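You operate a simulated robot arm through the tools that you are given. There is no shell and no other tool. Be economical: measure what you need, move in short steps, check, and stop when the job is done.

Carry out the task below with a simulated two-armed robot. There is one attempt and no reset: what you move stays moved.

JOB
Pick up the grey rail gauge with one hand, pass it to the other hand and put it on the right end of the film shelf. Fetch the orange spacer block and stand it on top of the wet sponge dish. Put the blue block brush on top of the grey tub. Open the left door of the grey cupboard, take the orange binder from the third shelf from the bottom of the grey cupboard and put it on the top of the side table and shut the door again. Put the grey cloth pad on the top of the short steel bench away on the left stand top. Put the yellow glue cartridge on the top of the floor cabinet away on the ledge under door 6. Open the upper drawer of the green bench. Do these in any order. Set down upright: orange spacer block.

It is judged by the outcome, as a careful person would: the job done as asked, and still so three seconds after it is handed in. It fails if anything else is knocked over, pushed out of place, dropped, spilled or broken. Flat cloth is picked up by pressing the open fingertips on it (5 to 10 N) and closing them slowly along it; thin cloth reads only 2 to 8 mm in the jaws.

ROBOT AND FRAMES
Two 7-joint arms with two-finger parallel grippers on one trunk, on a base that drives. Base frame: it is fixed to the floor where the robot stands at the start and does not move with it; the origin is under the middle of the robot, x ahead of it, y to its left, z up; the surface under the hand at the start is at about z = 1000. Lengths are in mm, angles in degrees, forces in N, time in s.
The left shoulder is at the start at [50, 158, 1158], the right one opposite. With the tool pointing down near the work surface each hand reaches from about 180 to 660 mm from the robot's upright axis, wherever it stands, measured 20 degrees to its own side. Places, roughly: blue block brush (11x5x6 cm) [-300, -3400, 900]; grey cloth pad (7x7x4 cm) [-1200, 2500, 900]; grey rail gauge [500, -250, 1000]; grey tub (11x11x10 cm) [0, -5700, 900]; ledge under door 6 (14x53 cm) [2440, -3140, 660]; left door of the grey cupboard [-2200, -1700, 1000]; left stand top [4100, -800, 800]; orange binder (6x24x29 cm) [-2400, -1600, 1100]; orange spacer block (5x4x8 cm) [1200, -4200, 700]; right end of the film shelf (15x16 cm) [4660, -2720, 800]; top of the side table [100, -4000, 900]; upper drawer of the green bench [-2200, 900, 700]; wet sponge dish (10x9x4 cm) [3900, -700, 800]; yellow glue cartridge (5x5x12 cm) [6800, -5600, 400]. Payload 3.91 kg a hand.
Tool frame (each hand has its own): the origin (TCP) lies between the finger pads and is the grasp point; the fingertips stand 30 mm ahead of it; z points along the fingers, y is the line along which they close. The gripper opens to 110 mm. The fingers are 20 mm wide and 10 mm thick; the gripper's body (48 by 112 mm) begins 55 mm behind the TCP.
Orientation is told as [roll, pitch, yaw] about the base's x, y, z axes, in that order, counted from this pose: with the fingers straight down and closing along the base's y, the tool's x points along the base's -x, its y along +y and its z along -z.

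CONTROLS
- The arms move only by the tool apply_moves. It takes "left_targets", "right_targets" or both (then of equal length, played together; a hand with none holds still); each is text: rows parted by semicolons, each of 7 numbers parted by spaces: the gripper command, from -1 (shut) to 1 (fully open), values between in proportion, then the shift along the tool's x, y, z in mm, then the turn, a rotation vector about the tool's x, y, z in degrees. In form: gripper x y z wx wy wz; .... A call has 1 to 8 rows; each row is the pose to reach, as a shift and turn from the pose commanded when the call began, along the tool's axes at that moment. Rows are played at 5 a second. More than 50 mm and 8.6 degrees between two rows, or a gripper value outside its range, and nothing of the call is played. Where a pose cannot be reached the arm comes as near as it can. A force on the tool above 40 N (or 10 N above the force at the start of the call, whichever is more), or a blocked arm, ends the call early, and 0.2 s more pass. The fingers move at their own pace (about 153 mm/s each) and stop on an object; they squeeze with about 34 N. The grip force told is the motor's: it shows also when the fingers shut on nothing. Time passes only in rows, and 0.2 s behind the last, so rows that repeat a pose let the fingers close. It gives the time, the measured TCP pose, the force on the tool (base axes), the opening and the grip force at its end, in the units of the frame above (readings bear some noise), with the torque about the TCP (base axes, N m) and any sound that the robot's microphone picked up, and new pictures: "views" is both (left out), scene, wrist or none (wrist: the cameras of the hands that moved).
- Cameras (640 x 400 px; columns grow to the right, rows downward): "scene" is now at [132.7, -13.3, 1335.8]; the picture's right is [-0.15, -0.99, 0.00], its down [-0.16, 0.02, -0.99] and it looks along [0.98, -0.14, -0.16] (base axes); focal length 232 px, centre (320, 200). "left" rides on the left gripper at [72, -17, -103] in its tool frame; the picture's right is [0.23, 0.97, 0.00], its down [-0.76, 0.18, -0.62] and it looks along [-0.61, 0.14, 0.78] (tool axes); focal length 222 px, centre (320, 200). "right" rides on the right gripper at [73, 17, -103] in its tool frame; the picture's right is [-0.23, 0.97, 0.00], its down [-0.76, -0.18, -0.62] and it looks along [-0.61, -0.14, 0.78] (tool axes); focal length 222 px, centre (320, 200). There is no depth. A picture from a camera that has moved, and an enlarged one, comes with that camera's place and axes in the base frame and with its lens.
- raise_lower(by): slides the trunk up (or, below 0, down) by that many mm; the arms and the scene camera ride with it, the base frame stays. It gives what a move gives, with no picture.
- drive_base(legs): drives the robot by 1 to 6 legs, each [ahead, turn to the left] in mm and degrees, along the robot's own axes; the way and the turn of a leg run together, so that a leg with both is an arc; at most 1500 mm and 180 degrees a leg. The arms and the cameras ride along, it lands a little off, and it stops where it bumps. It gives what a move gives, and a new picture of the scene camera.
- pan_tilt(pan, tilt): turns the head with the scene camera to pan (to the left, within 80 degrees either way) and tilt (down, from -29 to 69), counted from straight ahead of the robot. It gives what a move gives, and a new picture of the scene camera.
- enlarge(camera, box): a new picture of the part [left, top, right, bottom] of that camera's present view, enlarged. The clock stands still meanwhile.
- job_done(): hands the job in; it is judged then, once.

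Work in short steps. Places have to be worked out from the pictures, the camera data and where the tool is seen: move nearer, look again, correct. Check each grasp and each placing, and mend what went wrong. You have 483 turns and 360 pictures in all, those below and enlarged ones among them. Open the grippers and draw the arms clear of the work before you hand the job in, unless the task says otherwise; then end with one line.

The tools are called after ">>>" as name(argument=value, ...) on one line, values as JSON. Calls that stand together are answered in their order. apply_moves: Moves the arms, as the interface text tells. Its arguments: {"type":"object","properties":{"left_targets":{"type":"string"},"right_targets":{"type":"string"},"views":{"type":"string","enum":["both","scene","wrist","none"]}},"required":[]} The other tools are called the same way: raise_lower (by) slides the trunk up or down; drive_base (legs) drives the base; pan_tilt (pan, tilt) turns the head that bears the scene camera; enlarge (camera, box) takes an enlarged picture of a part of a camera's view; job_done () hands the job in.

At the start:

```text
time: 0.0
left_tcp_pos: [278.0, 32.2, 1262.6]
left_tool_rot: [0.0, 0.0, 0.2]
left_ft_force: [0.6, 0.4, 0.3]
left_moment: [-0.01, 0.02, -0.03]
left_width: 110.1
left_grasp_force: 0.1
right_tcp_pos: [334.0, -226.9, 1294.8]
right_tool_rot: [0.0, 0.0, 0.2]
right_ft_force: [0.3, -0.3, 0.3]
right_moment: [-0.02, 0.04, -0.03]
right_width: 110.0
right_grasp_force: 0.1
trunk travel left (down, up): [-400.0, 82.0]
robot x, y, heading: [1.1, 0.6, 0.0]
head pan, tilt: [-8.4, 9.4]
```

scene: 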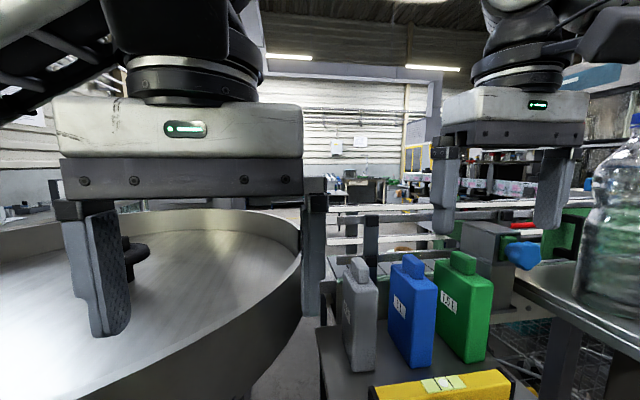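
right: 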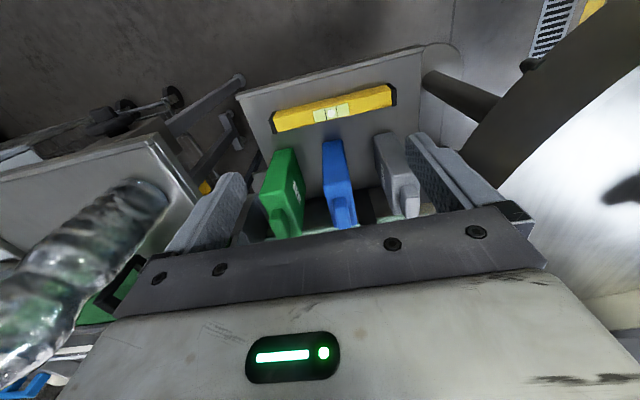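
left: 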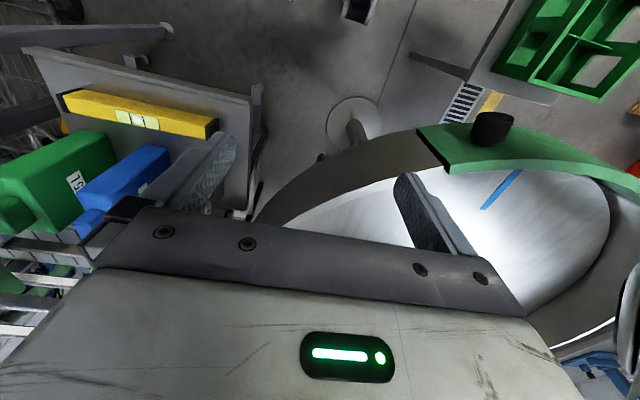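

The three gauges stand on a small stand ahead; I tilt the head down toward the grey one to measure it.

>>> pan_tilt(pan=-18, tilt=30)

>>> enlarge(camera="right", box=[220, 60, 460, 240])

```text
time: 0.8
left_tcp_pos: [278.1, 32.8, 1262.6]
left_tool_rot: [0.0, 0.0, 0.3]
left_ft_force: [3.7, -1.3, -4.5]
left_moment: [0.31, -0.03, 0.25]
left_width: 109.9
left_grasp_force: 0.1
right_tcp_pos: [333.8, -225.3, 1295.4]
right_tool_rot: [-0.1, 0.0, 0.2]
right_ft_force: [0.4, 0.1, -0.7]
right_moment: [0.0, 0.01, -0.01]
right_width: 110.1
right_grasp_force: 0.1
trunk travel left (down, up): [-400.0, 82.0]
robot x, y, heading: [0.6, -1.2, -0.2]
head pan, tilt: [-18.0, 30.0]
camera scene: at [127.2, -27.3, 1303.5], right [-0.3, -0.95, 0.0], down [-0.47, 0.15, -0.87], along [0.83, -0.26, -0.49], focal length 232 px, centre (320, 200)
```

scene: 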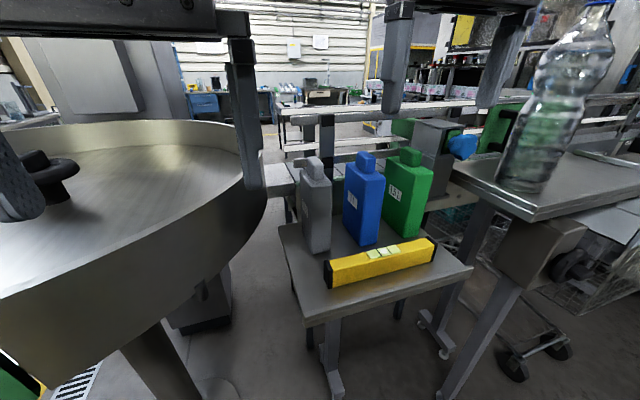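

```text
2.22 times, centred on (340, 150) of right
camera zoom: at [261.7, -208.9, 1397.7], right [0.22, 0.97, 0.0], down [0.76, -0.18, 0.62], along [0.61, -0.14, -0.78], focal length 494 px, centre (276, 311)
```

zoom: 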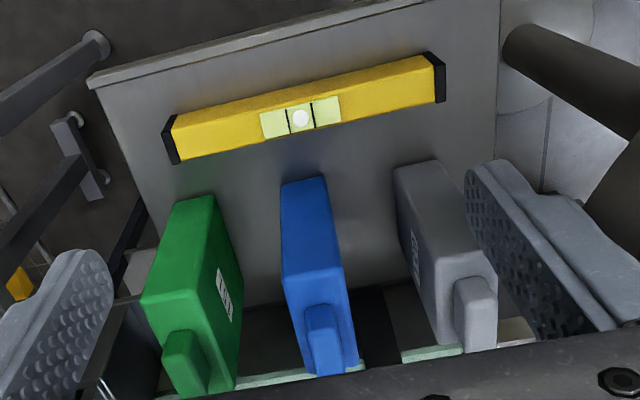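

I enlarge the scene on the gauges to find their shape and yaw.

>>> enlarge(camera="scene", box=[260, 110, 480, 300])

```text
2.11 times, centred on (370, 205) of scene
camera zoom: at [127.2, -27.3, 1303.5], right [-0.3, -0.95, 0.0], down [-0.47, 0.15, -0.87], along [0.83, -0.26, -0.49], focal length 490 px, centre (215, 190)
```

zoom: 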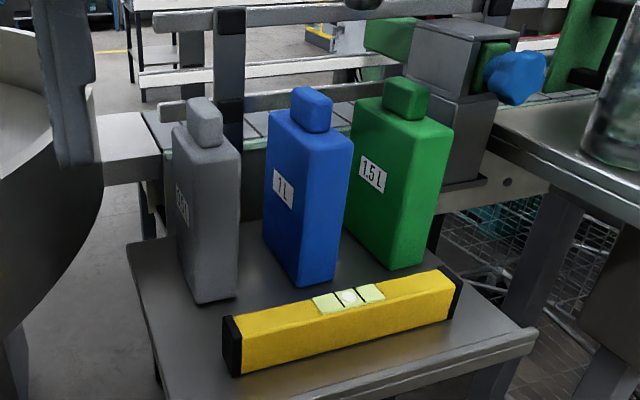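

The grey flask-like thing may or may not be the "rail gauge"; I look around the spot for other grey candidates before deciding.

>>> pan_tilt(pan=-45, tilt=35)

>>> pan_tilt(pan=30, tilt=35)

```text
time: 1.8
left_tcp_pos: [278.3, 32.0, 1263.0]
left_tool_rot: [-0.1, 0.0, 0.1]
left_ft_force: [-0.2, 0.4, -0.1]
left_moment: [-0.02, 0.02, 0.01]
left_width: 110.0
left_grasp_force: 0.1
right_tcp_pos: [334.2, -225.5, 1295.2]
right_tool_rot: [0.0, 0.1, 0.2]
right_ft_force: [-0.1, 0.5, 0.3]
right_moment: [0.01, -0.03, -0.04]
right_width: 109.7
right_grasp_force: 0.2
trunk travel left (down, up): [-400.0, 82.0]
robot x, y, heading: [-0.5, 1.5, 0.1]
head pan, tilt: [-45.0, 35.0]
camera scene: at [103.1, -62.0, 1294.7], right [-0.71, -0.71, 0.0], down [-0.41, 0.41, -0.82], along [0.58, -0.58, -0.57], focal length 232 px, centre (320, 200)
```

scene: 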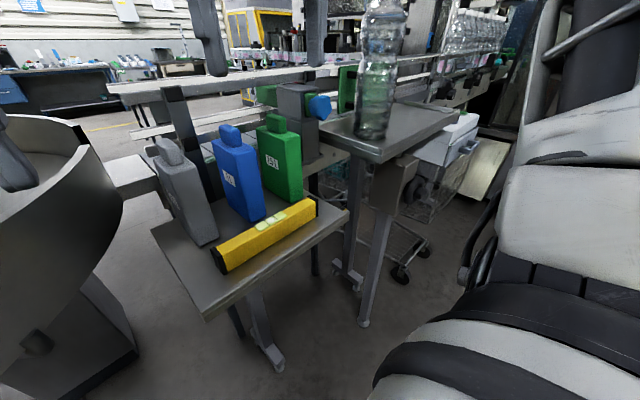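

```text
time: 3.2
left_tcp_pos: [278.6, 35.6, 1263.0]
left_tool_rot: [0.1, -0.1, -0.3]
left_ft_force: [16.1, 54.7, -4.0]
left_moment: [-6.24, 1.6, -4.35]
left_width: 109.9
left_grasp_force: 0.0
right_tcp_pos: [335.3, -225.5, 1295.5]
right_tool_rot: [0.0, -0.1, 0.3]
right_ft_force: [0.1, 0.2, -0.3]
right_moment: [-0.03, 0.01, -0.04]
right_width: 109.9
right_grasp_force: 0.1
trunk travel left (down, up): [-400.0, 82.0]
robot x, y, heading: [0.4, -0.8, 0.2]
head pan, tilt: [30.0, 35.0]
camera scene: at [120.5, -37.3, 1294.8], right [-0.43, -0.9, 0.0], down [-0.52, 0.24, -0.82], along [0.74, -0.35, -0.57], focal length 232 px, centre (320, 200)
```

scene: 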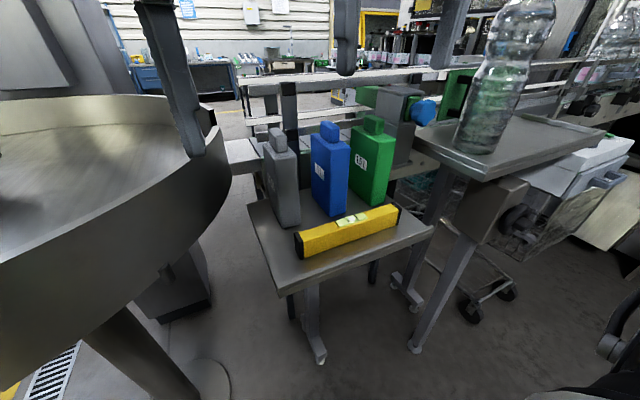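

The head pressed against the left arm (54 N), so I turn it back at once and keep it there. The grey bottle-shaped piece is the only grey candidate.

>>> pan_tilt(pan=-20, tilt=35)

```text
time: 4.4
left_tcp_pos: [278.6, 33.9, 1263.9]
left_tool_rot: [-0.1, 0.0, 0.1]
left_ft_force: [21.8, 39.8, 1.3]
left_moment: [-4.67, 2.64, -2.81]
left_width: 110.0
left_grasp_force: 0.0
right_tcp_pos: [334.1, -226.7, 1296.2]
right_tool_rot: [0.0, 0.1, 0.2]
right_ft_force: [0.4, 0.0, 0.2]
right_moment: [0.0, 0.01, -0.01]
right_width: 110.0
right_grasp_force: 0.1
trunk travel left (down, up): [-400.0, 82.0]
robot x, y, heading: [-2.0, 0.4, 0.1]
head pan, tilt: [-20.0, 35.0]
camera scene: at [120.2, -37.9, 1294.8], right [-0.43, -0.9, 0.0], down [-0.52, 0.25, -0.82], along [0.74, -0.35, -0.57], focal length 232 px, centre (320, 200)
```

scene: 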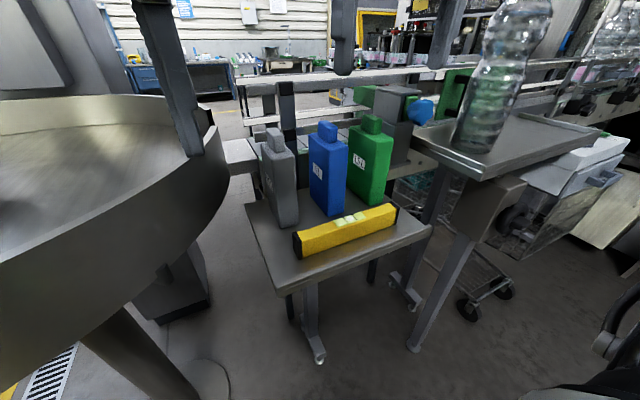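

The head still rests on the arm at about −25; I turn it a bit more to the right to free it.

>>> pan_tilt(pan=-35, tilt=20)

```text
time: 5.2
left_tcp_pos: [276.2, 30.9, 1262.1]
left_tool_rot: [0.0, -0.1, 0.3]
left_ft_force: [-0.2, 0.1, 0.9]
left_moment: [-0.02, 0.0, -0.02]
left_width: 109.7
left_grasp_force: 0.1
right_tcp_pos: [335.0, -226.3, 1296.5]
right_tool_rot: [0.0, 0.0, 0.2]
right_ft_force: [1.2, -0.3, 0.3]
right_moment: [0.0, -0.02, -0.01]
right_width: 110.2
right_grasp_force: 0.1
trunk travel left (down, up): [-400.0, 82.0]
robot x, y, heading: [2.2, 0.9, 0.0]
head pan, tilt: [-35.0, 20.0]
camera scene: at [117.1, -53.2, 1318.4], right [-0.57, -0.82, 0.0], down [-0.28, 0.2, -0.94], along [0.77, -0.54, -0.34], focal length 232 px, centre (320, 200)
```

scene: 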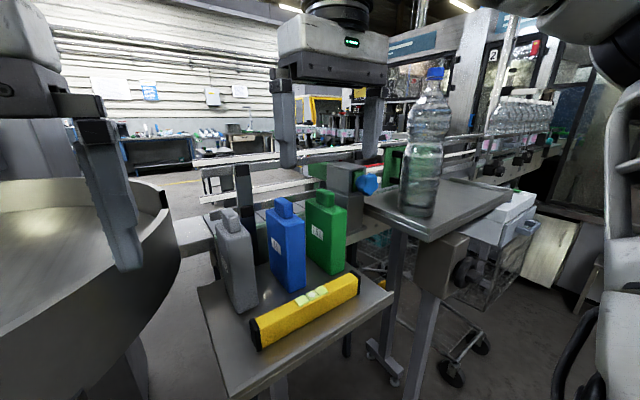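

The head is free. I move the left hand out and up a little and bring the right hand above the grey piece (centre judged near [505, −131]).

>>> apply_moves(left_targets="1 0 24 -10 0 0 0;1 0 48 -20 0 0 0;1 0 72 -30 0 0 0;1 0 96 -40 0 0 0;1 0 120 -50 0 0 0", right_targets="0.4 -34 19 9 0 0 0;0.4 -68 38 18 0 0 0;0.4 -102 57 27 0 0 0;0.4 -136 76 36 0 0 0;0.4 -170 96 45 0 0 0", views="both")

```text
time: 6.4
left_tcp_pos: [275.4, 153.4, 1313.9]
left_tool_rot: [-0.1, -0.1, 0.2]
left_ft_force: [0.7, 0.3, -0.5]
left_moment: [-0.02, -0.01, 0.0]
left_width: 110.1
left_grasp_force: 0.1
right_tcp_pos: [452.7, -181.7, 1229.2]
right_tool_rot: [0.0, 0.0, 0.0]
right_ft_force: [0.9, 0.4, 0.3]
right_moment: [-0.01, -0.02, 0.0]
right_width: 77.2
right_grasp_force: 0.1
right hand out of reach, approached as far as the arm can: row 3, 4, 5
trunk travel left (down, up): [-400.0, 82.0]
robot x, y, heading: [-0.8, 2.7, -0.0]
head pan, tilt: [-35.0, 20.0]
camera scene: at [116.9, -52.9, 1318.5], right [-0.57, -0.82, 0.0], down [-0.28, 0.2, -0.94], along [0.77, -0.54, -0.34], focal length 232 px, centre (320, 200)
camera right: at [379.6, -164.6, 1330.9], right [0.23, 0.97, 0.0], down [0.76, -0.18, 0.62], along [0.61, -0.14, -0.78], focal length 222 px, centre (320, 200)
camera left: at [204.3, 135.7, 1416.7], right [-0.23, 0.97, 0.0], down [0.76, 0.18, 0.62], along [0.61, 0.14, -0.78], focal length 222 px, centre (320, 200)
```

scene: 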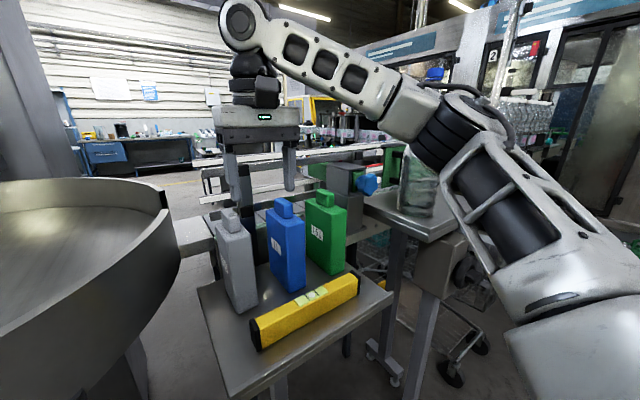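
right: 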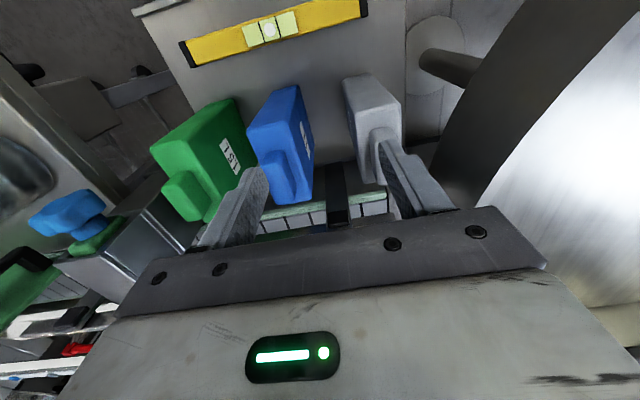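
left: 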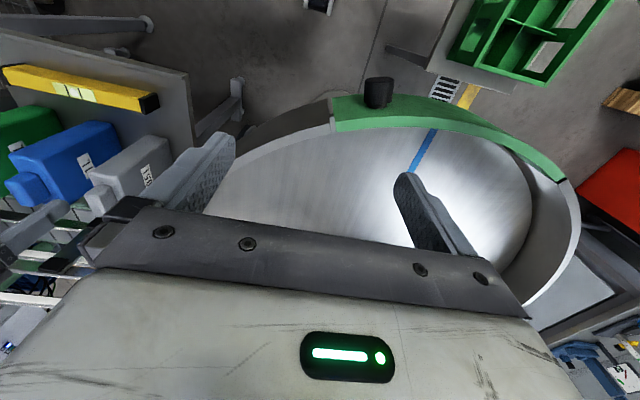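

The pose beyond could not be reached from here; I raise the trunk to gain reach and enlarge the wrist view to pin the piece down.

>>> enlarge(camera="right", box=[230, 50, 470, 230])

>>> raise_lower(by=70)

```text
2.22 times, centred on (350, 140) of right
camera zoom: at [379.6, -164.6, 1330.9], right [0.23, 0.97, 0.0], down [0.76, -0.18, 0.62], along [0.61, -0.14, -0.78], focal length 494 px, centre (253, 333)
```

zoom: 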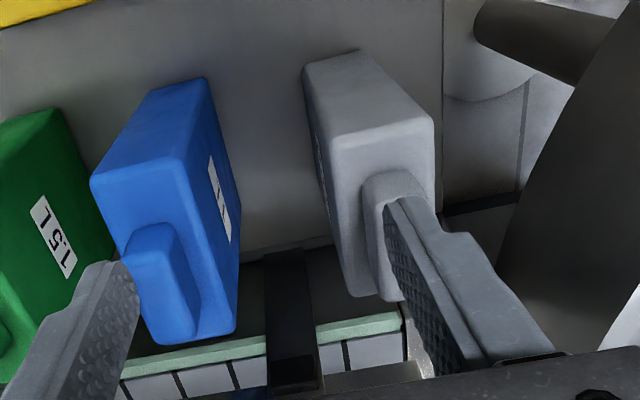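

```text
time: 7.5
left_tcp_pos: [275.3, 153.2, 1383.9]
left_tool_rot: [0.0, 0.1, 0.2]
left_ft_force: [0.0, -0.2, 0.3]
left_moment: [0.01, -0.02, 0.0]
left_width: 110.0
left_grasp_force: 0.0
right_tcp_pos: [451.9, -180.7, 1298.3]
right_tool_rot: [0.1, 0.0, 0.2]
right_ft_force: [-1.2, 0.4, 0.0]
right_moment: [0.01, -0.04, -0.01]
right_width: 77.1
right_grasp_force: 0.1
trunk travel left (down, up): [-470.0, 12.0]
robot x, y, heading: [2.9, -3.3, 0.1]
head pan, tilt: [-35.0, 20.0]
```

Measured: body x 449–525, y −150…−108, z 997–1130, nub above. I move above it at [487, −129, 1215].

>>> apply_moves(right_targets="0.4 -12 17 28 0 0 0;0.4 -24 35 56 0 0 0;0.4 -35 52 83 0 0 0;0.4 -35 52 83 0 0 0", views="wrist")

```text
time: 8.4
left_tcp_pos: [276.6, 152.3, 1383.4]
left_tool_rot: [0.0, 0.1, 0.2]
left_ft_force: [-0.1, -0.6, 0.2]
left_moment: [-0.01, -0.01, 0.01]
left_width: 110.0
left_grasp_force: 0.0
right_tcp_pos: [462.5, -162.0, 1243.1]
right_tool_rot: [0.1, -0.1, 0.1]
right_ft_force: [0.3, -0.7, 0.1]
right_moment: [0.0, 0.03, 0.0]
right_width: 76.9
right_grasp_force: 0.1
right hand out of reach, approached as far as the arm can: row 1, 2, 3, 4
trunk travel left (down, up): [-470.0, 12.0]
robot x, y, heading: [-2.0, -1.6, -0.0]
head pan, tilt: [-35.0, 20.0]
camera right: at [390.1, -144.5, 1345.3], right [0.23, 0.97, 0.0], down [0.76, -0.18, 0.62], along [0.61, -0.14, -0.78], focal length 222 px, centre (320, 200)
```

right: 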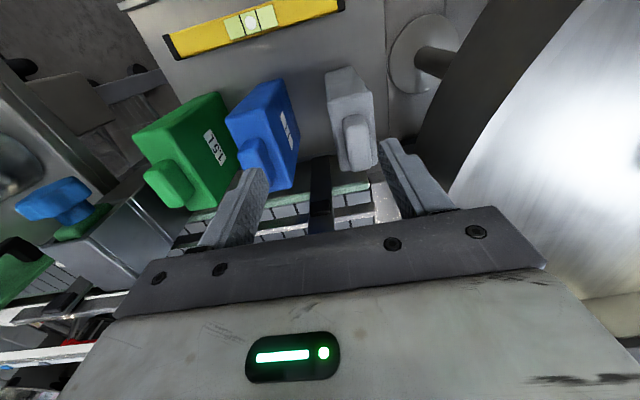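

Straight down is out of reach here, so I tilt the hand 25° (fingers forward-down) in place, which brings the wrist nearer to the robot.

>>> apply_moves(right_targets="0.4 0 0 0 0 -8 0;0.4 0 0 0 0 -16 0;0.4 0 0 0 0 -24 0;0.4 0 0 0 0 -24 0", views="none")

```text
time: 9.4
left_tcp_pos: [276.2, 153.0, 1383.6]
left_tool_rot: [0.0, 0.1, 0.2]
left_ft_force: [-0.4, -0.1, -0.5]
left_moment: [0.01, 0.01, 0.02]
left_width: 109.5
left_grasp_force: 0.0
right_tcp_pos: [463.8, -161.9, 1244.2]
right_tool_rot: [0.1, -24.0, 0.1]
right_ft_force: [-0.4, -0.5, 0.0]
right_moment: [-0.05, -0.02, 0.02]
right_width: 77.0
right_grasp_force: 0.0
trunk travel left (down, up): [-470.0, 12.0]
robot x, y, heading: [3.4, -1.9, -0.1]
head pan, tilt: [-35.0, 20.0]
```

Tilt reached. I go to the pre-grasp point 80 mm back along the fingers, with y aligned, and look.

>>> apply_moves(right_targets="0.4 5 33 8 0 0 0;0.4 16 33 25 0 0 0;0.4 29 33 42 0 0 0;0.4 29 33 42 0 0 0", views="both")

```text
time: 10.4
left_tcp_pos: [275.7, 152.3, 1383.5]
left_tool_rot: [0.0, 0.0, 0.1]
left_ft_force: [-0.8, 0.1, 0.1]
left_moment: [-0.01, -0.03, 0.03]
left_width: 109.9
left_grasp_force: 0.0
right_tcp_pos: [454.0, -128.7, 1194.0]
right_tool_rot: [0.1, -24.2, 0.1]
right_ft_force: [0.0, 0.4, -1.4]
right_moment: [-0.02, 0.02, 0.0]
right_width: 77.1
right_grasp_force: 0.0
trunk travel left (down, up): [-470.0, 12.0]
robot x, y, heading: [0.7, -2.7, -0.1]
head pan, tilt: [-35.0, 20.0]
camera scene: at [117.0, -53.5, 1388.5], right [-0.57, -0.82, 0.0], down [-0.28, 0.2, -0.94], along [0.77, -0.54, -0.34], focal length 232 px, centre (320, 200)
camera right: at [344.6, -111.9, 1259.2], right [0.21, 0.97, 0.09], down [0.44, -0.18, 0.88], along [0.87, -0.14, -0.47], focal length 222 px, centre (320, 200)
```

scene: 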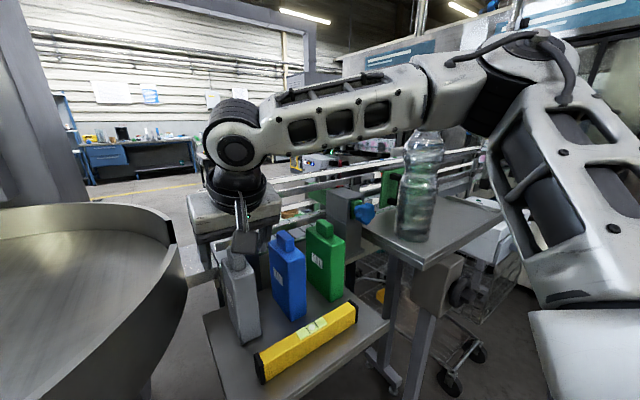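
right: 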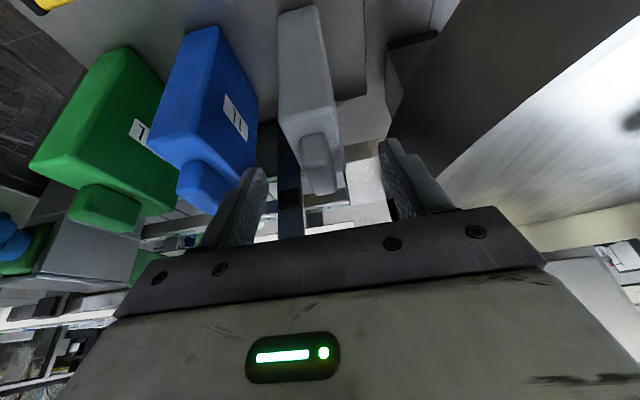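

The nub is centred between the fingers; I advance 74 mm along the fingers and close.

>>> apply_moves(right_targets="0.4 0 0 25 0 0 0;0.4 0 0 50 0 0 0;0.4 0 0 74 0 0 0;0.4 0 0 74 0 0 0;-1 0 0 74 0 0 0;-1 0 0 74 0 0 0;-1 0 0 74 0 0 0", views="both")

```text
time: 12.1
left_tcp_pos: [275.9, 152.5, 1382.6]
left_tool_rot: [0.0, 0.0, 0.2]
left_ft_force: [0.0, 0.6, -0.2]
left_moment: [-0.01, -0.03, -0.01]
left_width: 109.9
left_grasp_force: 0.0
right_tcp_pos: [483.9, -130.2, 1127.6]
right_tool_rot: [-0.1, -24.1, 0.0]
right_ft_force: [-0.8, -1.6, 2.2]
right_moment: [-0.1, -0.12, -0.01]
right_width: 39.7
right_grasp_force: 34.2
trunk travel left (down, up): [-470.0, 12.0]
robot x, y, heading: [2.6, -0.5, -0.1]
head pan, tilt: [-35.0, 20.0]
camera scene: at [116.9, -53.4, 1388.5], right [-0.57, -0.82, 0.0], down [-0.28, 0.2, -0.94], along [0.77, -0.54, -0.34], focal length 232 px, centre (320, 200)
camera right: at [374.4, -112.4, 1191.5], right [0.21, 0.97, 0.09], down [0.44, -0.18, 0.88], along [0.87, -0.14, -0.47], focal length 222 px, centre (320, 200)
```

scene: 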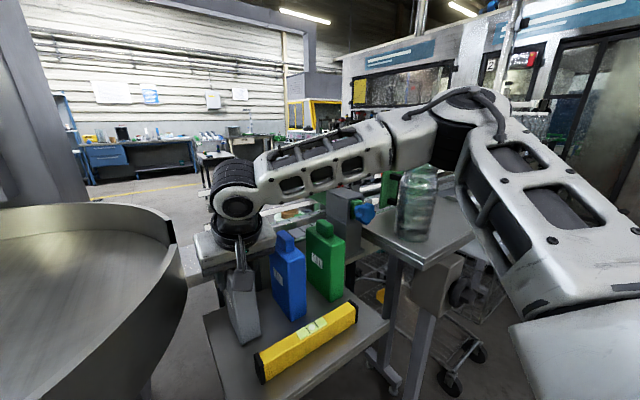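
right: 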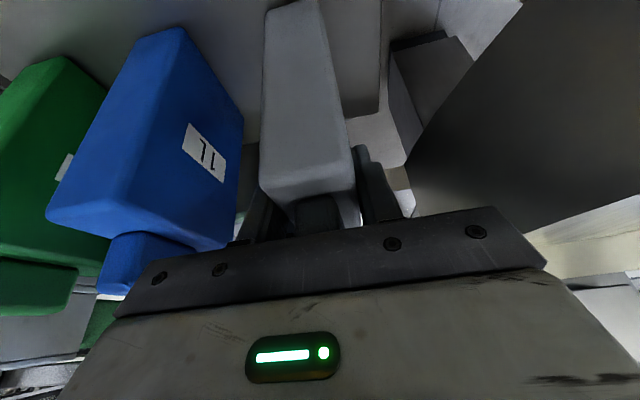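

Gripped (39.7 mm, 34 N). I lift it straight up 150 mm and draw it back.

>>> apply_moves(right_targets="-1 -15 0 -34 0 0 0;-1 -31 0 -69 0 0 0;-1 -46 0 -103 0 0 0;-1 -61 0 -137 0 0 0;-1 -42 0 -159 0 0 0;-1 -12 0 -182 0 0 0;-1 20 0 -200 0 0 0", views="scene")

```text
time: 13.7
left_tcp_pos: [275.6, 153.4, 1383.9]
left_tool_rot: [0.0, -0.1, 0.2]
left_ft_force: [-0.2, -0.8, -0.7]
left_moment: [-0.02, -0.04, 0.03]
left_width: 110.1
left_grasp_force: 0.1
right_tcp_pos: [382.7, -129.1, 1302.6]
right_tool_rot: [0.1, -24.1, 0.1]
right_ft_force: [0.0, -0.2, -2.8]
right_moment: [0.0, -0.01, -0.01]
right_width: 39.8
right_grasp_force: 34.4
trunk travel left (down, up): [-470.0, 12.0]
robot x, y, heading: [-4.5, -1.3, 0.1]
head pan, tilt: [-35.0, 20.0]
camera scene: at [116.0, -53.3, 1388.6], right [-0.57, -0.82, 0.0], down [-0.28, 0.2, -0.94], along [0.77, -0.54, -0.34], focal length 232 px, centre (320, 200)
```

scene: 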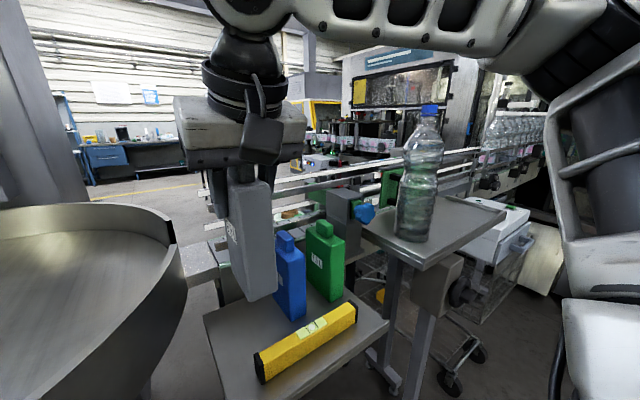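

Held firmly (about 0.3 kg). For the hand-over, the right hand brings it to the middle while the left hand turns (yaw 90, roll −60) so as to grip the lower body from the left; first part of the turn.

>>> apply_moves(left_targets="1 -12 -5 8 3.6 3.6 -6.2;1 -24 -10 16 7.2 7.2 -12.4;1 -36 -15 24 10.8 10.8 -18.7;1 -48 -20 33 14.4 14.4 -24.9;1 -60 -25 41 18 18 -31.1;1 -72 -30 49 21.5 21.5 -37.4;1 -85 -35 58 25.1 25.1 -43.6;1 -97 -40 66 28.7 28.7 -49.8", right_targets="-1 2 9 -1 0 0 0;-1 3 18 -1 0 0 0;-1 5 27 -2 0 0 0;-1 6 36 -3 0 0 0;-1 7 45 -3 0 0 0;-1 9 54 -4 0 0 0;-1 10 62 -5 0 0 0;-1 12 69 -5 0 0 0", views="none")

>>> apply_moves(left_targets="1 0 0 0 3.6 3.6 -6.2;1 0 0 0 7.2 7.2 -12.4;1 0 0 0 10.8 10.8 -18.7;1 0 0 0 14.4 14.4 -24.9;1 0 0 0 18 18 -31.1;1 0 0 0 18 18 -31.1", views="both")

```text
time: 15.4
left_tcp_pos: [373.6, 113.7, 1319.5]
left_tool_rot: [-15.1, 36.9, 47.2]
left_ft_force: [-0.3, -0.8, -0.9]
left_moment: [-0.01, -0.01, 0.02]
left_width: 110.1
left_grasp_force: 0.0
right_tcp_pos: [380.3, -95.6, 1302.0]
right_tool_rot: [0.0, -24.0, 0.1]
right_ft_force: [0.4, 0.7, -3.0]
right_moment: [-0.02, 0.0, 0.0]
right_width: 39.8
right_grasp_force: 34.1
right hand out of reach, approached as far as the arm can: row 5, 6, 7, 8
trunk travel left (down, up): [-470.0, 12.0]
robot x, y, heading: [4.0, 0.6, 0.1]
head pan, tilt: [-35.0, 20.0]
```

```text
time: 16.9
left_tcp_pos: [362.6, 113.8, 1324.0]
left_tool_rot: [-2.0, 59.7, 89.0]
left_ft_force: [0.6, 0.0, -0.4]
left_moment: [0.01, 0.02, 0.01]
left_width: 110.0
left_grasp_force: 0.0
right_tcp_pos: [367.0, -98.8, 1305.6]
right_tool_rot: [0.1, -24.6, 0.1]
right_ft_force: [0.1, 0.0, -3.0]
right_moment: [0.01, -0.04, 0.02]
right_width: 40.0
right_grasp_force: 34.0
trunk travel left (down, up): [-470.0, 12.0]
robot x, y, heading: [2.5, 0.4, 0.1]
head pan, tilt: [-35.0, 20.0]
camera scene: at [104.2, -55.8, 1389.6], right [-0.57, -0.82, -0.01], down [-0.27, 0.2, -0.94], along [0.78, -0.54, -0.34], focal length 232 px, centre (320, 200)
camera left: at [376.8, 165.3, 1438.6], right [-0.98, -0.13, 0.18], down [-0.18, 0.92, -0.35], along [-0.12, -0.37, -0.92], focal length 222 px, centre (320, 200)
```

scene: 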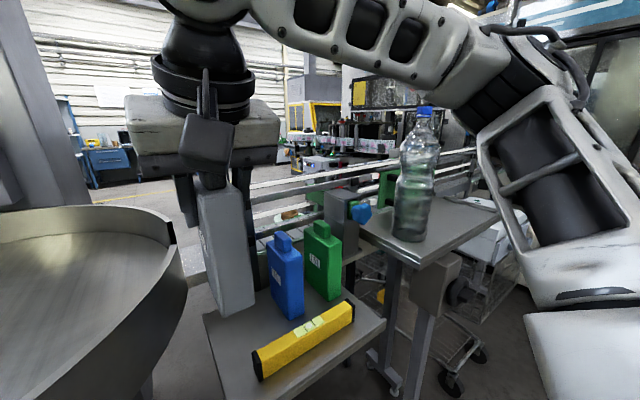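
left: 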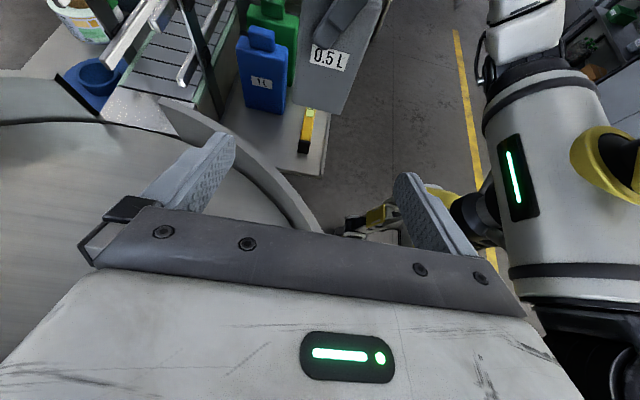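

The whole robot leaned back about 0.6°, so the left elbow is probably pressing on the dish rim. I reverse the last turn and check.

>>> apply_moves(left_targets="1 0 0 0 -3.6 -3.6 6.2;1 0 0 0 -7.2 -7.2 12.4;1 0 0 0 -10.8 -10.8 18.7;1 0 0 0 -14.4 -14.4 24.9;1 0 0 0 -18 -18 31.1;1 0 0 0 -18 -18 31.1", views="none")

```text
time: 18.2
left_tcp_pos: [374.2, 113.0, 1316.9]
left_tool_rot: [-14.9, 36.8, 47.0]
left_ft_force: [0.4, 0.9, -0.5]
left_moment: [0.01, -0.01, 0.03]
left_width: 110.2
left_grasp_force: 0.1
right_tcp_pos: [378.8, -95.4, 1302.8]
right_tool_rot: [0.0, -24.0, 0.2]
right_ft_force: [-0.4, 0.2, -3.8]
right_moment: [0.01, -0.01, -0.05]
right_width: 39.9
right_grasp_force: 34.3
trunk travel left (down, up): [-470.0, 12.0]
robot x, y, heading: [0.7, -1.0, -0.1]
head pan, tilt: [-35.0, 20.0]
```

The lean vanished. I back the base off 350 mm into open floor for the hand-over.

>>> drive_base(legs=[[-350, 0]])

```text
time: 20.5
left_tcp_pos: [22.7, 113.6, 1317.4]
left_tool_rot: [-15.0, 36.7, 47.1]
left_ft_force: [-0.9, -0.5, -0.3]
left_moment: [-0.02, 0.05, -0.02]
left_width: 109.9
left_grasp_force: 0.0
right_tcp_pos: [27.6, -96.1, 1303.8]
right_tool_rot: [0.0, -24.1, 0.2]
right_ft_force: [0.1, -0.6, -2.9]
right_moment: [-0.02, -0.02, -0.02]
right_width: 39.7
right_grasp_force: 33.8
trunk travel left (down, up): [-470.0, 12.0]
robot x, y, heading: [-350.9, -0.5, -0.2]
head pan, tilt: [-35.0, 20.0]
camera scene: at [-234.1, -53.3, 1388.5], right [-0.57, -0.82, 0.0], down [-0.28, 0.2, -0.94], along [0.77, -0.54, -0.34], focal length 232 px, centre (320, 200)
```

scene: 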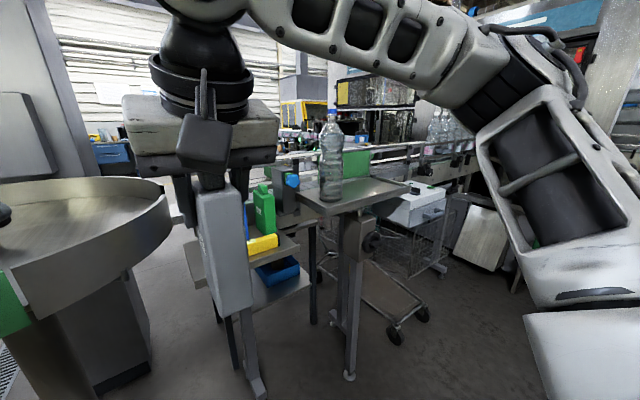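

Clear now. I redo the left hand's turn.

>>> apply_moves(left_targets="1 0 0 0 3.6 3.6 -6.2;1 0 0 0 7.2 7.2 -12.4;1 0 0 0 10.8 10.8 -18.7;1 0 0 0 14.4 14.4 -24.9;1 0 0 0 18 18 -31.1;1 0 0 0 18 18 -31.1", views="wrist")

```text
time: 21.9
left_tcp_pos: [22.6, 112.6, 1317.4]
left_tool_rot: [0.1, 60.0, 90.4]
left_ft_force: [0.4, -0.1, 0.1]
left_moment: [-0.01, 0.01, 0.0]
left_width: 110.0
left_grasp_force: 0.0
right_tcp_pos: [29.6, -96.6, 1301.9]
right_tool_rot: [0.0, -24.1, 0.2]
right_ft_force: [0.0, 0.6, -3.1]
right_moment: [0.0, -0.02, -0.01]
right_width: 39.9
right_grasp_force: 33.7
trunk travel left (down, up): [-470.0, 12.0]
robot x, y, heading: [-351.8, -2.3, -0.2]
head pan, tilt: [-35.0, 20.0]
camera left: at [40.4, 166.0, 1431.6], right [-0.97, -0.12, 0.2], down [-0.18, 0.92, -0.35], along [-0.14, -0.38, -0.92], focal length 222 px, centre (320, 200)
```

left: 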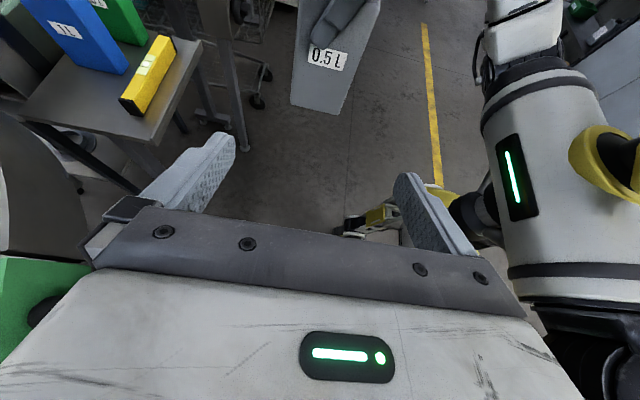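

I move to 90 mm short of the gauge's lower body and look.

>>> apply_moves(left_targets="1 5 -3 40 0 0 0;1 10 -5 80 0 0 0;1 14 -8 120 0 0 0;1 18 -8 145 0 0 0;1 18 -8 145 0 0 0", views="both")

```text
time: 23.1
left_tcp_pos: [30.5, -21.9, 1260.1]
left_tool_rot: [-0.1, 59.9, 90.2]
left_ft_force: [0.7, -0.5, 0.1]
left_moment: [0.0, -0.01, -0.02]
left_width: 110.0
left_grasp_force: 0.1
right_tcp_pos: [27.9, -94.6, 1303.5]
right_tool_rot: [0.0, -24.0, 0.3]
right_ft_force: [0.2, 0.1, -2.5]
right_moment: [0.02, -0.03, -0.02]
right_width: 39.9
right_grasp_force: 34.1
trunk travel left (down, up): [-470.0, 12.0]
robot x, y, heading: [-349.2, 1.1, 0.1]
head pan, tilt: [-35.0, 20.0]
camera scene: at [-233.5, -53.1, 1388.5], right [-0.57, -0.82, 0.0], down [-0.28, 0.2, -0.94], along [0.77, -0.54, -0.34], focal length 232 px, centre (320, 200)
camera left: at [48.5, 30.7, 1374.7], right [-0.97, -0.12, 0.2], down [-0.18, 0.92, -0.35], along [-0.14, -0.37, -0.92], focal length 222 px, centre (320, 200)
```

scene: 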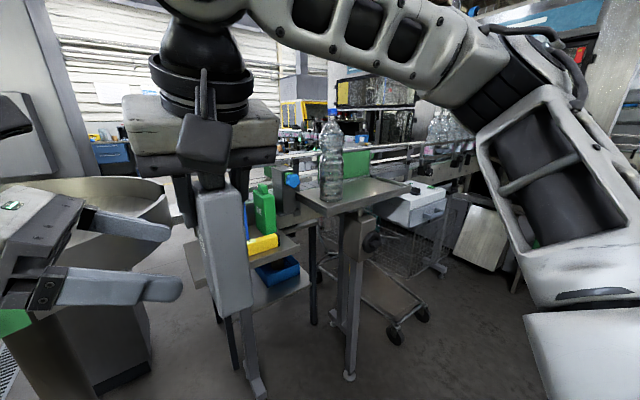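
left: 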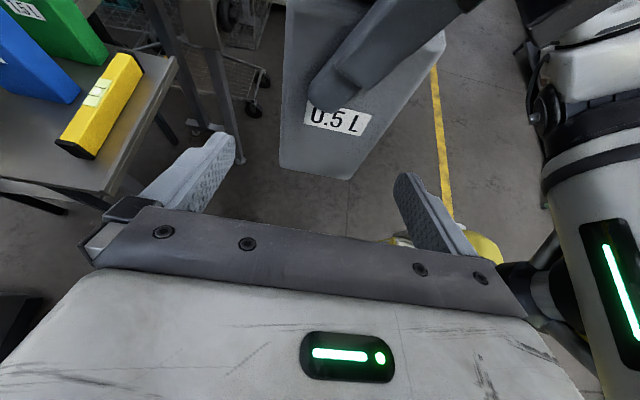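

The gauge lies centred between the left fingers. I go on 85 mm and close.

>>> apply_moves(left_targets="1 0 0 30 0 0 0;1 0 0 60 0 0 0;1 0 0 85 0 0 0;1 0 0 85 0 0 0;-1 0 0 85 0 0 0;-1 0 0 85 0 0 0;-1 0 0 85 0 0 0", views="both")

```text
time: 24.7
left_tcp_pos: [29.3, -94.7, 1217.4]
left_tool_rot: [-0.3, 59.8, 89.4]
left_ft_force: [-24.6, -0.3, -0.3]
left_moment: [0.17, -1.48, 0.23]
left_width: 74.9
left_grasp_force: 33.3
right_tcp_pos: [29.8, -95.3, 1302.9]
right_tool_rot: [0.1, -24.3, 0.0]
right_ft_force: [25.2, -0.6, -2.2]
right_moment: [-0.23, -0.68, -0.3]
right_width: 39.7
right_grasp_force: 34.0
trunk travel left (down, up): [-470.0, 12.0]
robot x, y, heading: [-353.9, -2.2, 0.1]
head pan, tilt: [-35.0, 20.0]
camera scene: at [-233.5, -53.4, 1388.5], right [-0.57, -0.82, 0.0], down [-0.28, 0.2, -0.94], along [0.77, -0.54, -0.34], focal length 232 px, centre (320, 200)
camera left: at [46.5, -43.1, 1332.2], right [-0.97, -0.11, 0.19], down [-0.17, 0.92, -0.35], along [-0.14, -0.37, -0.92], focal length 222 px, centre (320, 200)
```

scene: 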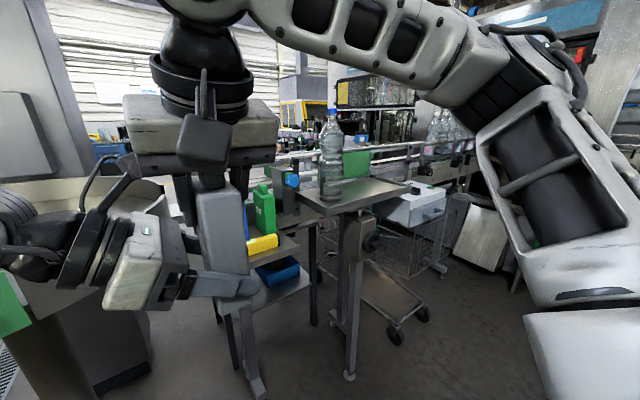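
left: 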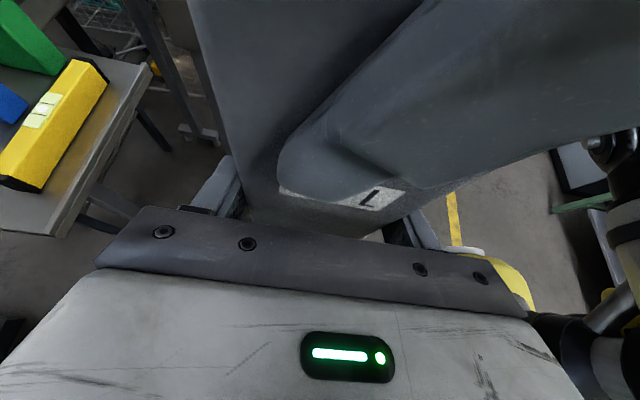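

Left holds it (74.9 mm, 33 N). I open the right hand and withdraw it up along its own fingers.

>>> apply_moves(right_targets="0.1 0 0 0 0 0 0;0.3 0 0 0 0 0 0;0.3 0 0 -25 0 0 0;0.3 0 0 -55 0 0 0;0.3 0 0 -90 0 0 0;0.3 0 -35 -110 0 0 0;0.3 0 -80 -110 0 0 0", views="scene")

```text
time: 26.3
left_tcp_pos: [32.2, -95.5, 1217.3]
left_tool_rot: [-0.1, 59.9, 90.2]
left_ft_force: [0.4, -0.3, 0.7]
left_moment: [0.04, 0.0, 0.06]
left_width: 74.8
left_grasp_force: 34.0
right_tcp_pos: [-15.3, -177.3, 1401.8]
right_tool_rot: [0.3, -24.0, 0.1]
right_ft_force: [-0.2, 0.8, 0.1]
right_moment: [0.03, 0.01, 0.03]
right_width: 71.8
right_grasp_force: 0.1
right hand out of reach, approached as far as the arm can: row 3, 4, 5
trunk travel left (down, up): [-470.0, 12.0]
robot x, y, heading: [-353.0, -2.4, 0.3]
head pan, tilt: [-35.0, 20.0]
camera scene: at [-233.7, -54.9, 1388.4], right [-0.57, -0.82, 0.0], down [-0.28, 0.2, -0.94], along [0.77, -0.54, -0.34], focal length 232 px, centre (320, 200)
```

scene: 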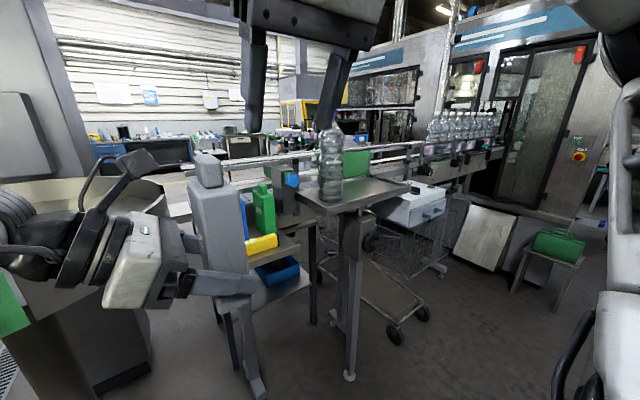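

Hand-over done. I tuck the right hand (down-pointing, nearer the body) and draw the left with the gauge a bit to the left.

>>> apply_moves(left_targets="-1 -8 0 -14 0 0 0;-1 -16 0 -28 0 0 0;-1 -24 0 -42 0 0 0;-1 -32 0 -56 0 0 0;-1 -40 0 -69 0 0 0", right_targets="0 15 -21 15 0 5 0;0 29 -42 31 0 10 0;0 44 -63 46 0 15 0;0 58 -84 62 0 20 0;0 73 -105 77 0 24 0", views="none")

>>> pan_tilt(pan=0, tilt=15)

```text
time: 27.5
left_tcp_pos: [32.2, -15.0, 1217.9]
left_tool_rot: [-0.3, 60.0, 90.2]
left_ft_force: [-0.5, -0.2, 0.0]
left_moment: [-0.01, 0.0, 0.01]
left_width: 75.0
left_grasp_force: 33.9
right_tcp_pos: [-51.3, -281.3, 1302.5]
right_tool_rot: [0.1, 0.0, 0.2]
right_ft_force: [-0.2, -0.2, 0.3]
right_moment: [-0.03, 0.01, 0.02]
right_width: 55.2
right_grasp_force: 0.0
trunk travel left (down, up): [-470.0, 12.0]
robot x, y, heading: [-350.1, 1.4, 0.1]
head pan, tilt: [-35.0, 20.0]
```

```text
time: 28.5
left_tcp_pos: [31.9, -15.3, 1217.7]
left_tool_rot: [-0.2, 60.0, 90.1]
left_ft_force: [0.2, -0.1, 0.1]
left_moment: [0.03, -0.04, -0.01]
left_width: 74.4
left_grasp_force: 34.3
right_tcp_pos: [-50.9, -281.0, 1303.4]
right_tool_rot: [0.1, 0.0, 0.2]
right_ft_force: [-0.2, 0.4, -0.2]
right_moment: [0.0, -0.02, 0.01]
right_width: 54.6
right_grasp_force: 0.0
trunk travel left (down, up): [-470.0, 12.0]
robot x, y, heading: [-349.8, 0.3, -0.1]
head pan, tilt: [0.0, 15.0]
camera scene: at [-216.4, 0.1, 1396.6], right [0.0, -1.0, 0.0], down [-0.26, 0.0, -0.97], along [0.97, 0.0, -0.26], focal length 232 px, centre (320, 200)
```

scene: 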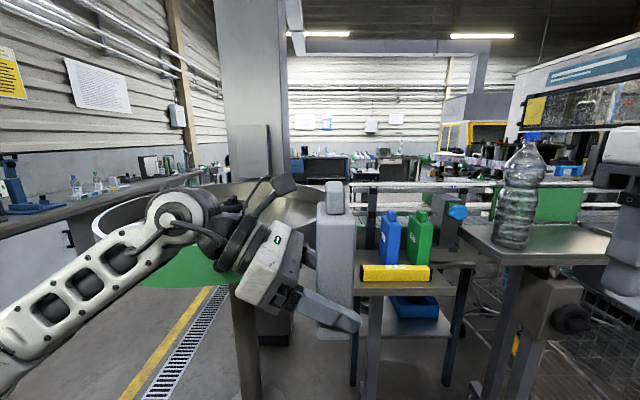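

The way ahead is blocked by stand and dish. I look to the left and right to learn the layout.

>>> pan_tilt(pan=60, tilt=12)

>>> pan_tilt(pan=-70, tilt=12)

```text
time: 29.8
left_tcp_pos: [31.2, -16.3, 1216.4]
left_tool_rot: [-0.1, 59.9, 90.2]
left_ft_force: [0.0, -0.5, 0.1]
left_moment: [-0.01, -0.01, -0.01]
left_width: 74.9
left_grasp_force: 34.0
right_tcp_pos: [-50.8, -280.2, 1302.7]
right_tool_rot: [-0.1, 0.0, 0.2]
right_ft_force: [0.4, 0.7, 0.0]
right_moment: [-0.02, -0.02, -0.01]
right_width: 55.1
right_grasp_force: 0.1
trunk travel left (down, up): [-470.0, 12.0]
robot x, y, heading: [-354.1, 4.3, 0.0]
head pan, tilt: [60.0, 12.0]
camera scene: at [-263.2, 80.8, 1401.5], right [0.87, -0.5, 0.0], down [-0.1, -0.18, -0.98], along [0.49, 0.85, -0.21], focal length 232 px, centre (320, 200)
```

scene: 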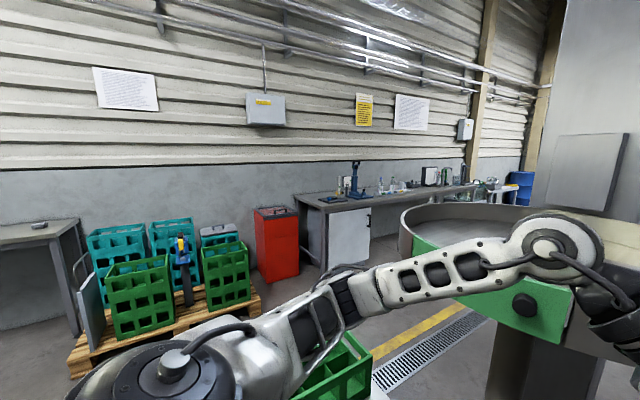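

```text
time: 31.9
left_tcp_pos: [32.0, -15.4, 1217.6]
left_tool_rot: [-0.2, 60.0, 90.1]
left_ft_force: [0.4, -0.5, 0.9]
left_moment: [-0.01, -0.04, -0.03]
left_width: 74.9
left_grasp_force: 34.1
right_tcp_pos: [-50.8, -280.8, 1301.7]
right_tool_rot: [0.0, 0.0, 0.1]
right_ft_force: [0.5, -0.6, 0.4]
right_moment: [0.01, 0.03, 0.02]
right_width: 55.1
right_grasp_force: 0.1
trunk travel left (down, up): [-470.0, 12.0]
robot x, y, heading: [-349.7, -0.0, -0.2]
head pan, tilt: [-70.0, 12.0]
camera scene: at [-277.8, -87.5, 1401.5], right [-0.94, -0.34, 0.0], down [-0.07, 0.2, -0.98], along [0.34, -0.92, -0.21], focal length 232 px, centre (320, 200)
```

scene: 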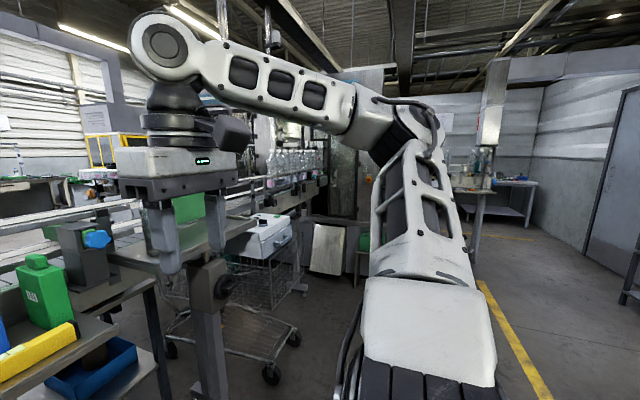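

The pad bench is visible at the left (pad near [−1240, 2500]). I'll first do the green bench drawer with the free right hand: back off a little and turn toward it.

>>> drive_base(legs=[[-150, 0], [0, 153]])

>>> pan_tilt(pan=0, tilt=15)

```text
time: 39.6
left_tcp_pos: [-833.2, 190.3, 1217.3]
left_tool_rot: [-0.1, 60.0, -117.2]
left_ft_force: [0.4, -0.1, -0.3]
left_moment: [0.04, -0.01, 0.03]
left_width: 74.7
left_grasp_force: 34.0
right_tcp_pos: [-637.5, 386.7, 1302.3]
right_tool_rot: [0.0, 0.0, 152.8]
right_ft_force: [0.0, 0.5, 0.4]
right_moment: [-0.04, 0.0, -0.01]
right_width: 55.0
right_grasp_force: 0.1
trunk travel left (down, up): [-470.0, 12.0]
robot x, y, heading: [-504.6, -1.6, 152.8]
head pan, tilt: [-70.0, 12.0]
camera scene: at [-523.2, 110.9, 1401.5], right [0.99, -0.13, 0.0], down [-0.03, -0.21, -0.98], along [0.13, 0.97, -0.21], focal length 232 px, centre (320, 200)
```

scene: 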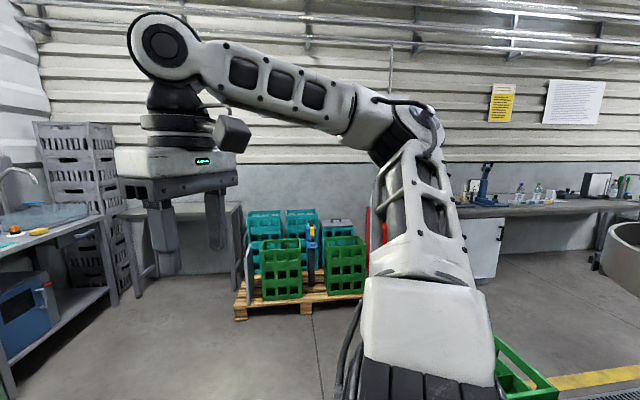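

```text
time: 41.0
left_tcp_pos: [-833.6, 189.8, 1216.5]
left_tool_rot: [-0.1, 60.0, -117.3]
left_ft_force: [-1.2, -1.0, 0.5]
left_moment: [0.0, 0.02, 0.01]
left_width: 75.0
left_grasp_force: 33.2
right_tcp_pos: [-637.7, 386.8, 1301.8]
right_tool_rot: [0.0, -0.1, 152.8]
right_ft_force: [0.3, 0.5, -0.9]
right_moment: [-0.01, 0.01, 0.0]
right_width: 54.7
right_grasp_force: 0.1
trunk travel left (down, up): [-470.0, 12.0]
robot x, y, heading: [-502.6, 3.9, 152.2]
head pan, tilt: [0.0, 15.0]
camera scene: at [-618.1, 61.5, 1396.6], right [0.46, 0.89, 0.0], down [0.23, -0.12, -0.97], along [-0.86, 0.44, -0.26], focal length 232 px, centre (320, 200)
```

scene: 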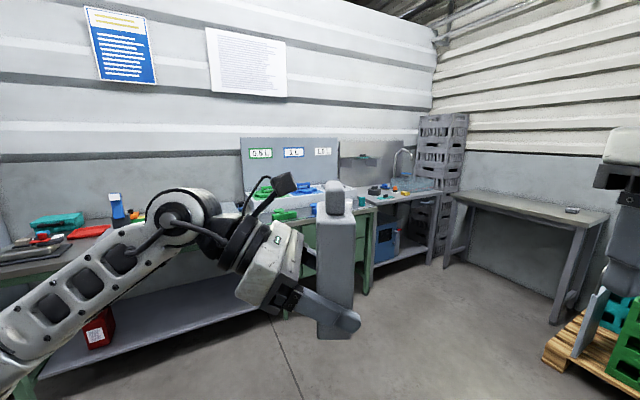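

The green bench is ahead behind the held gauge. I drive toward [−1340, 800] and face it.

>>> drive_base(legs=[[0, -16], [1150, 0], [0, 43.5]])

```text
time: 49.8
left_tcp_pos: [-1723.3, 793.3, 1217.5]
left_tool_rot: [-0.2, 59.9, -89.0]
left_ft_force: [0.5, -0.2, -0.5]
left_moment: [0.02, 0.0, -0.01]
left_width: 74.8
left_grasp_force: 33.6
right_tcp_pos: [-1645.9, 1061.0, 1303.0]
right_tool_rot: [0.0, 0.1, -178.9]
right_ft_force: [-0.1, 0.4, 1.0]
right_moment: [0.0, 0.03, -0.02]
right_width: 55.1
right_grasp_force: 0.1
trunk travel left (down, up): [-470.0, 12.0]
robot x, y, heading: [-1341.2, 784.0, -178.9]
head pan, tilt: [0.0, 15.0]
camera scene: at [-1473.8, 782.0, 1396.6], right [-0.02, 1.0, 0.0], down [0.26, 0.0, -0.97], along [-0.97, -0.02, -0.26], focal length 232 px, centre (320, 200)
```

scene: 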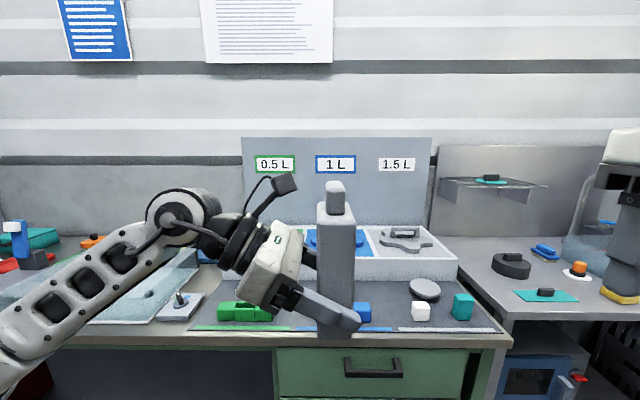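

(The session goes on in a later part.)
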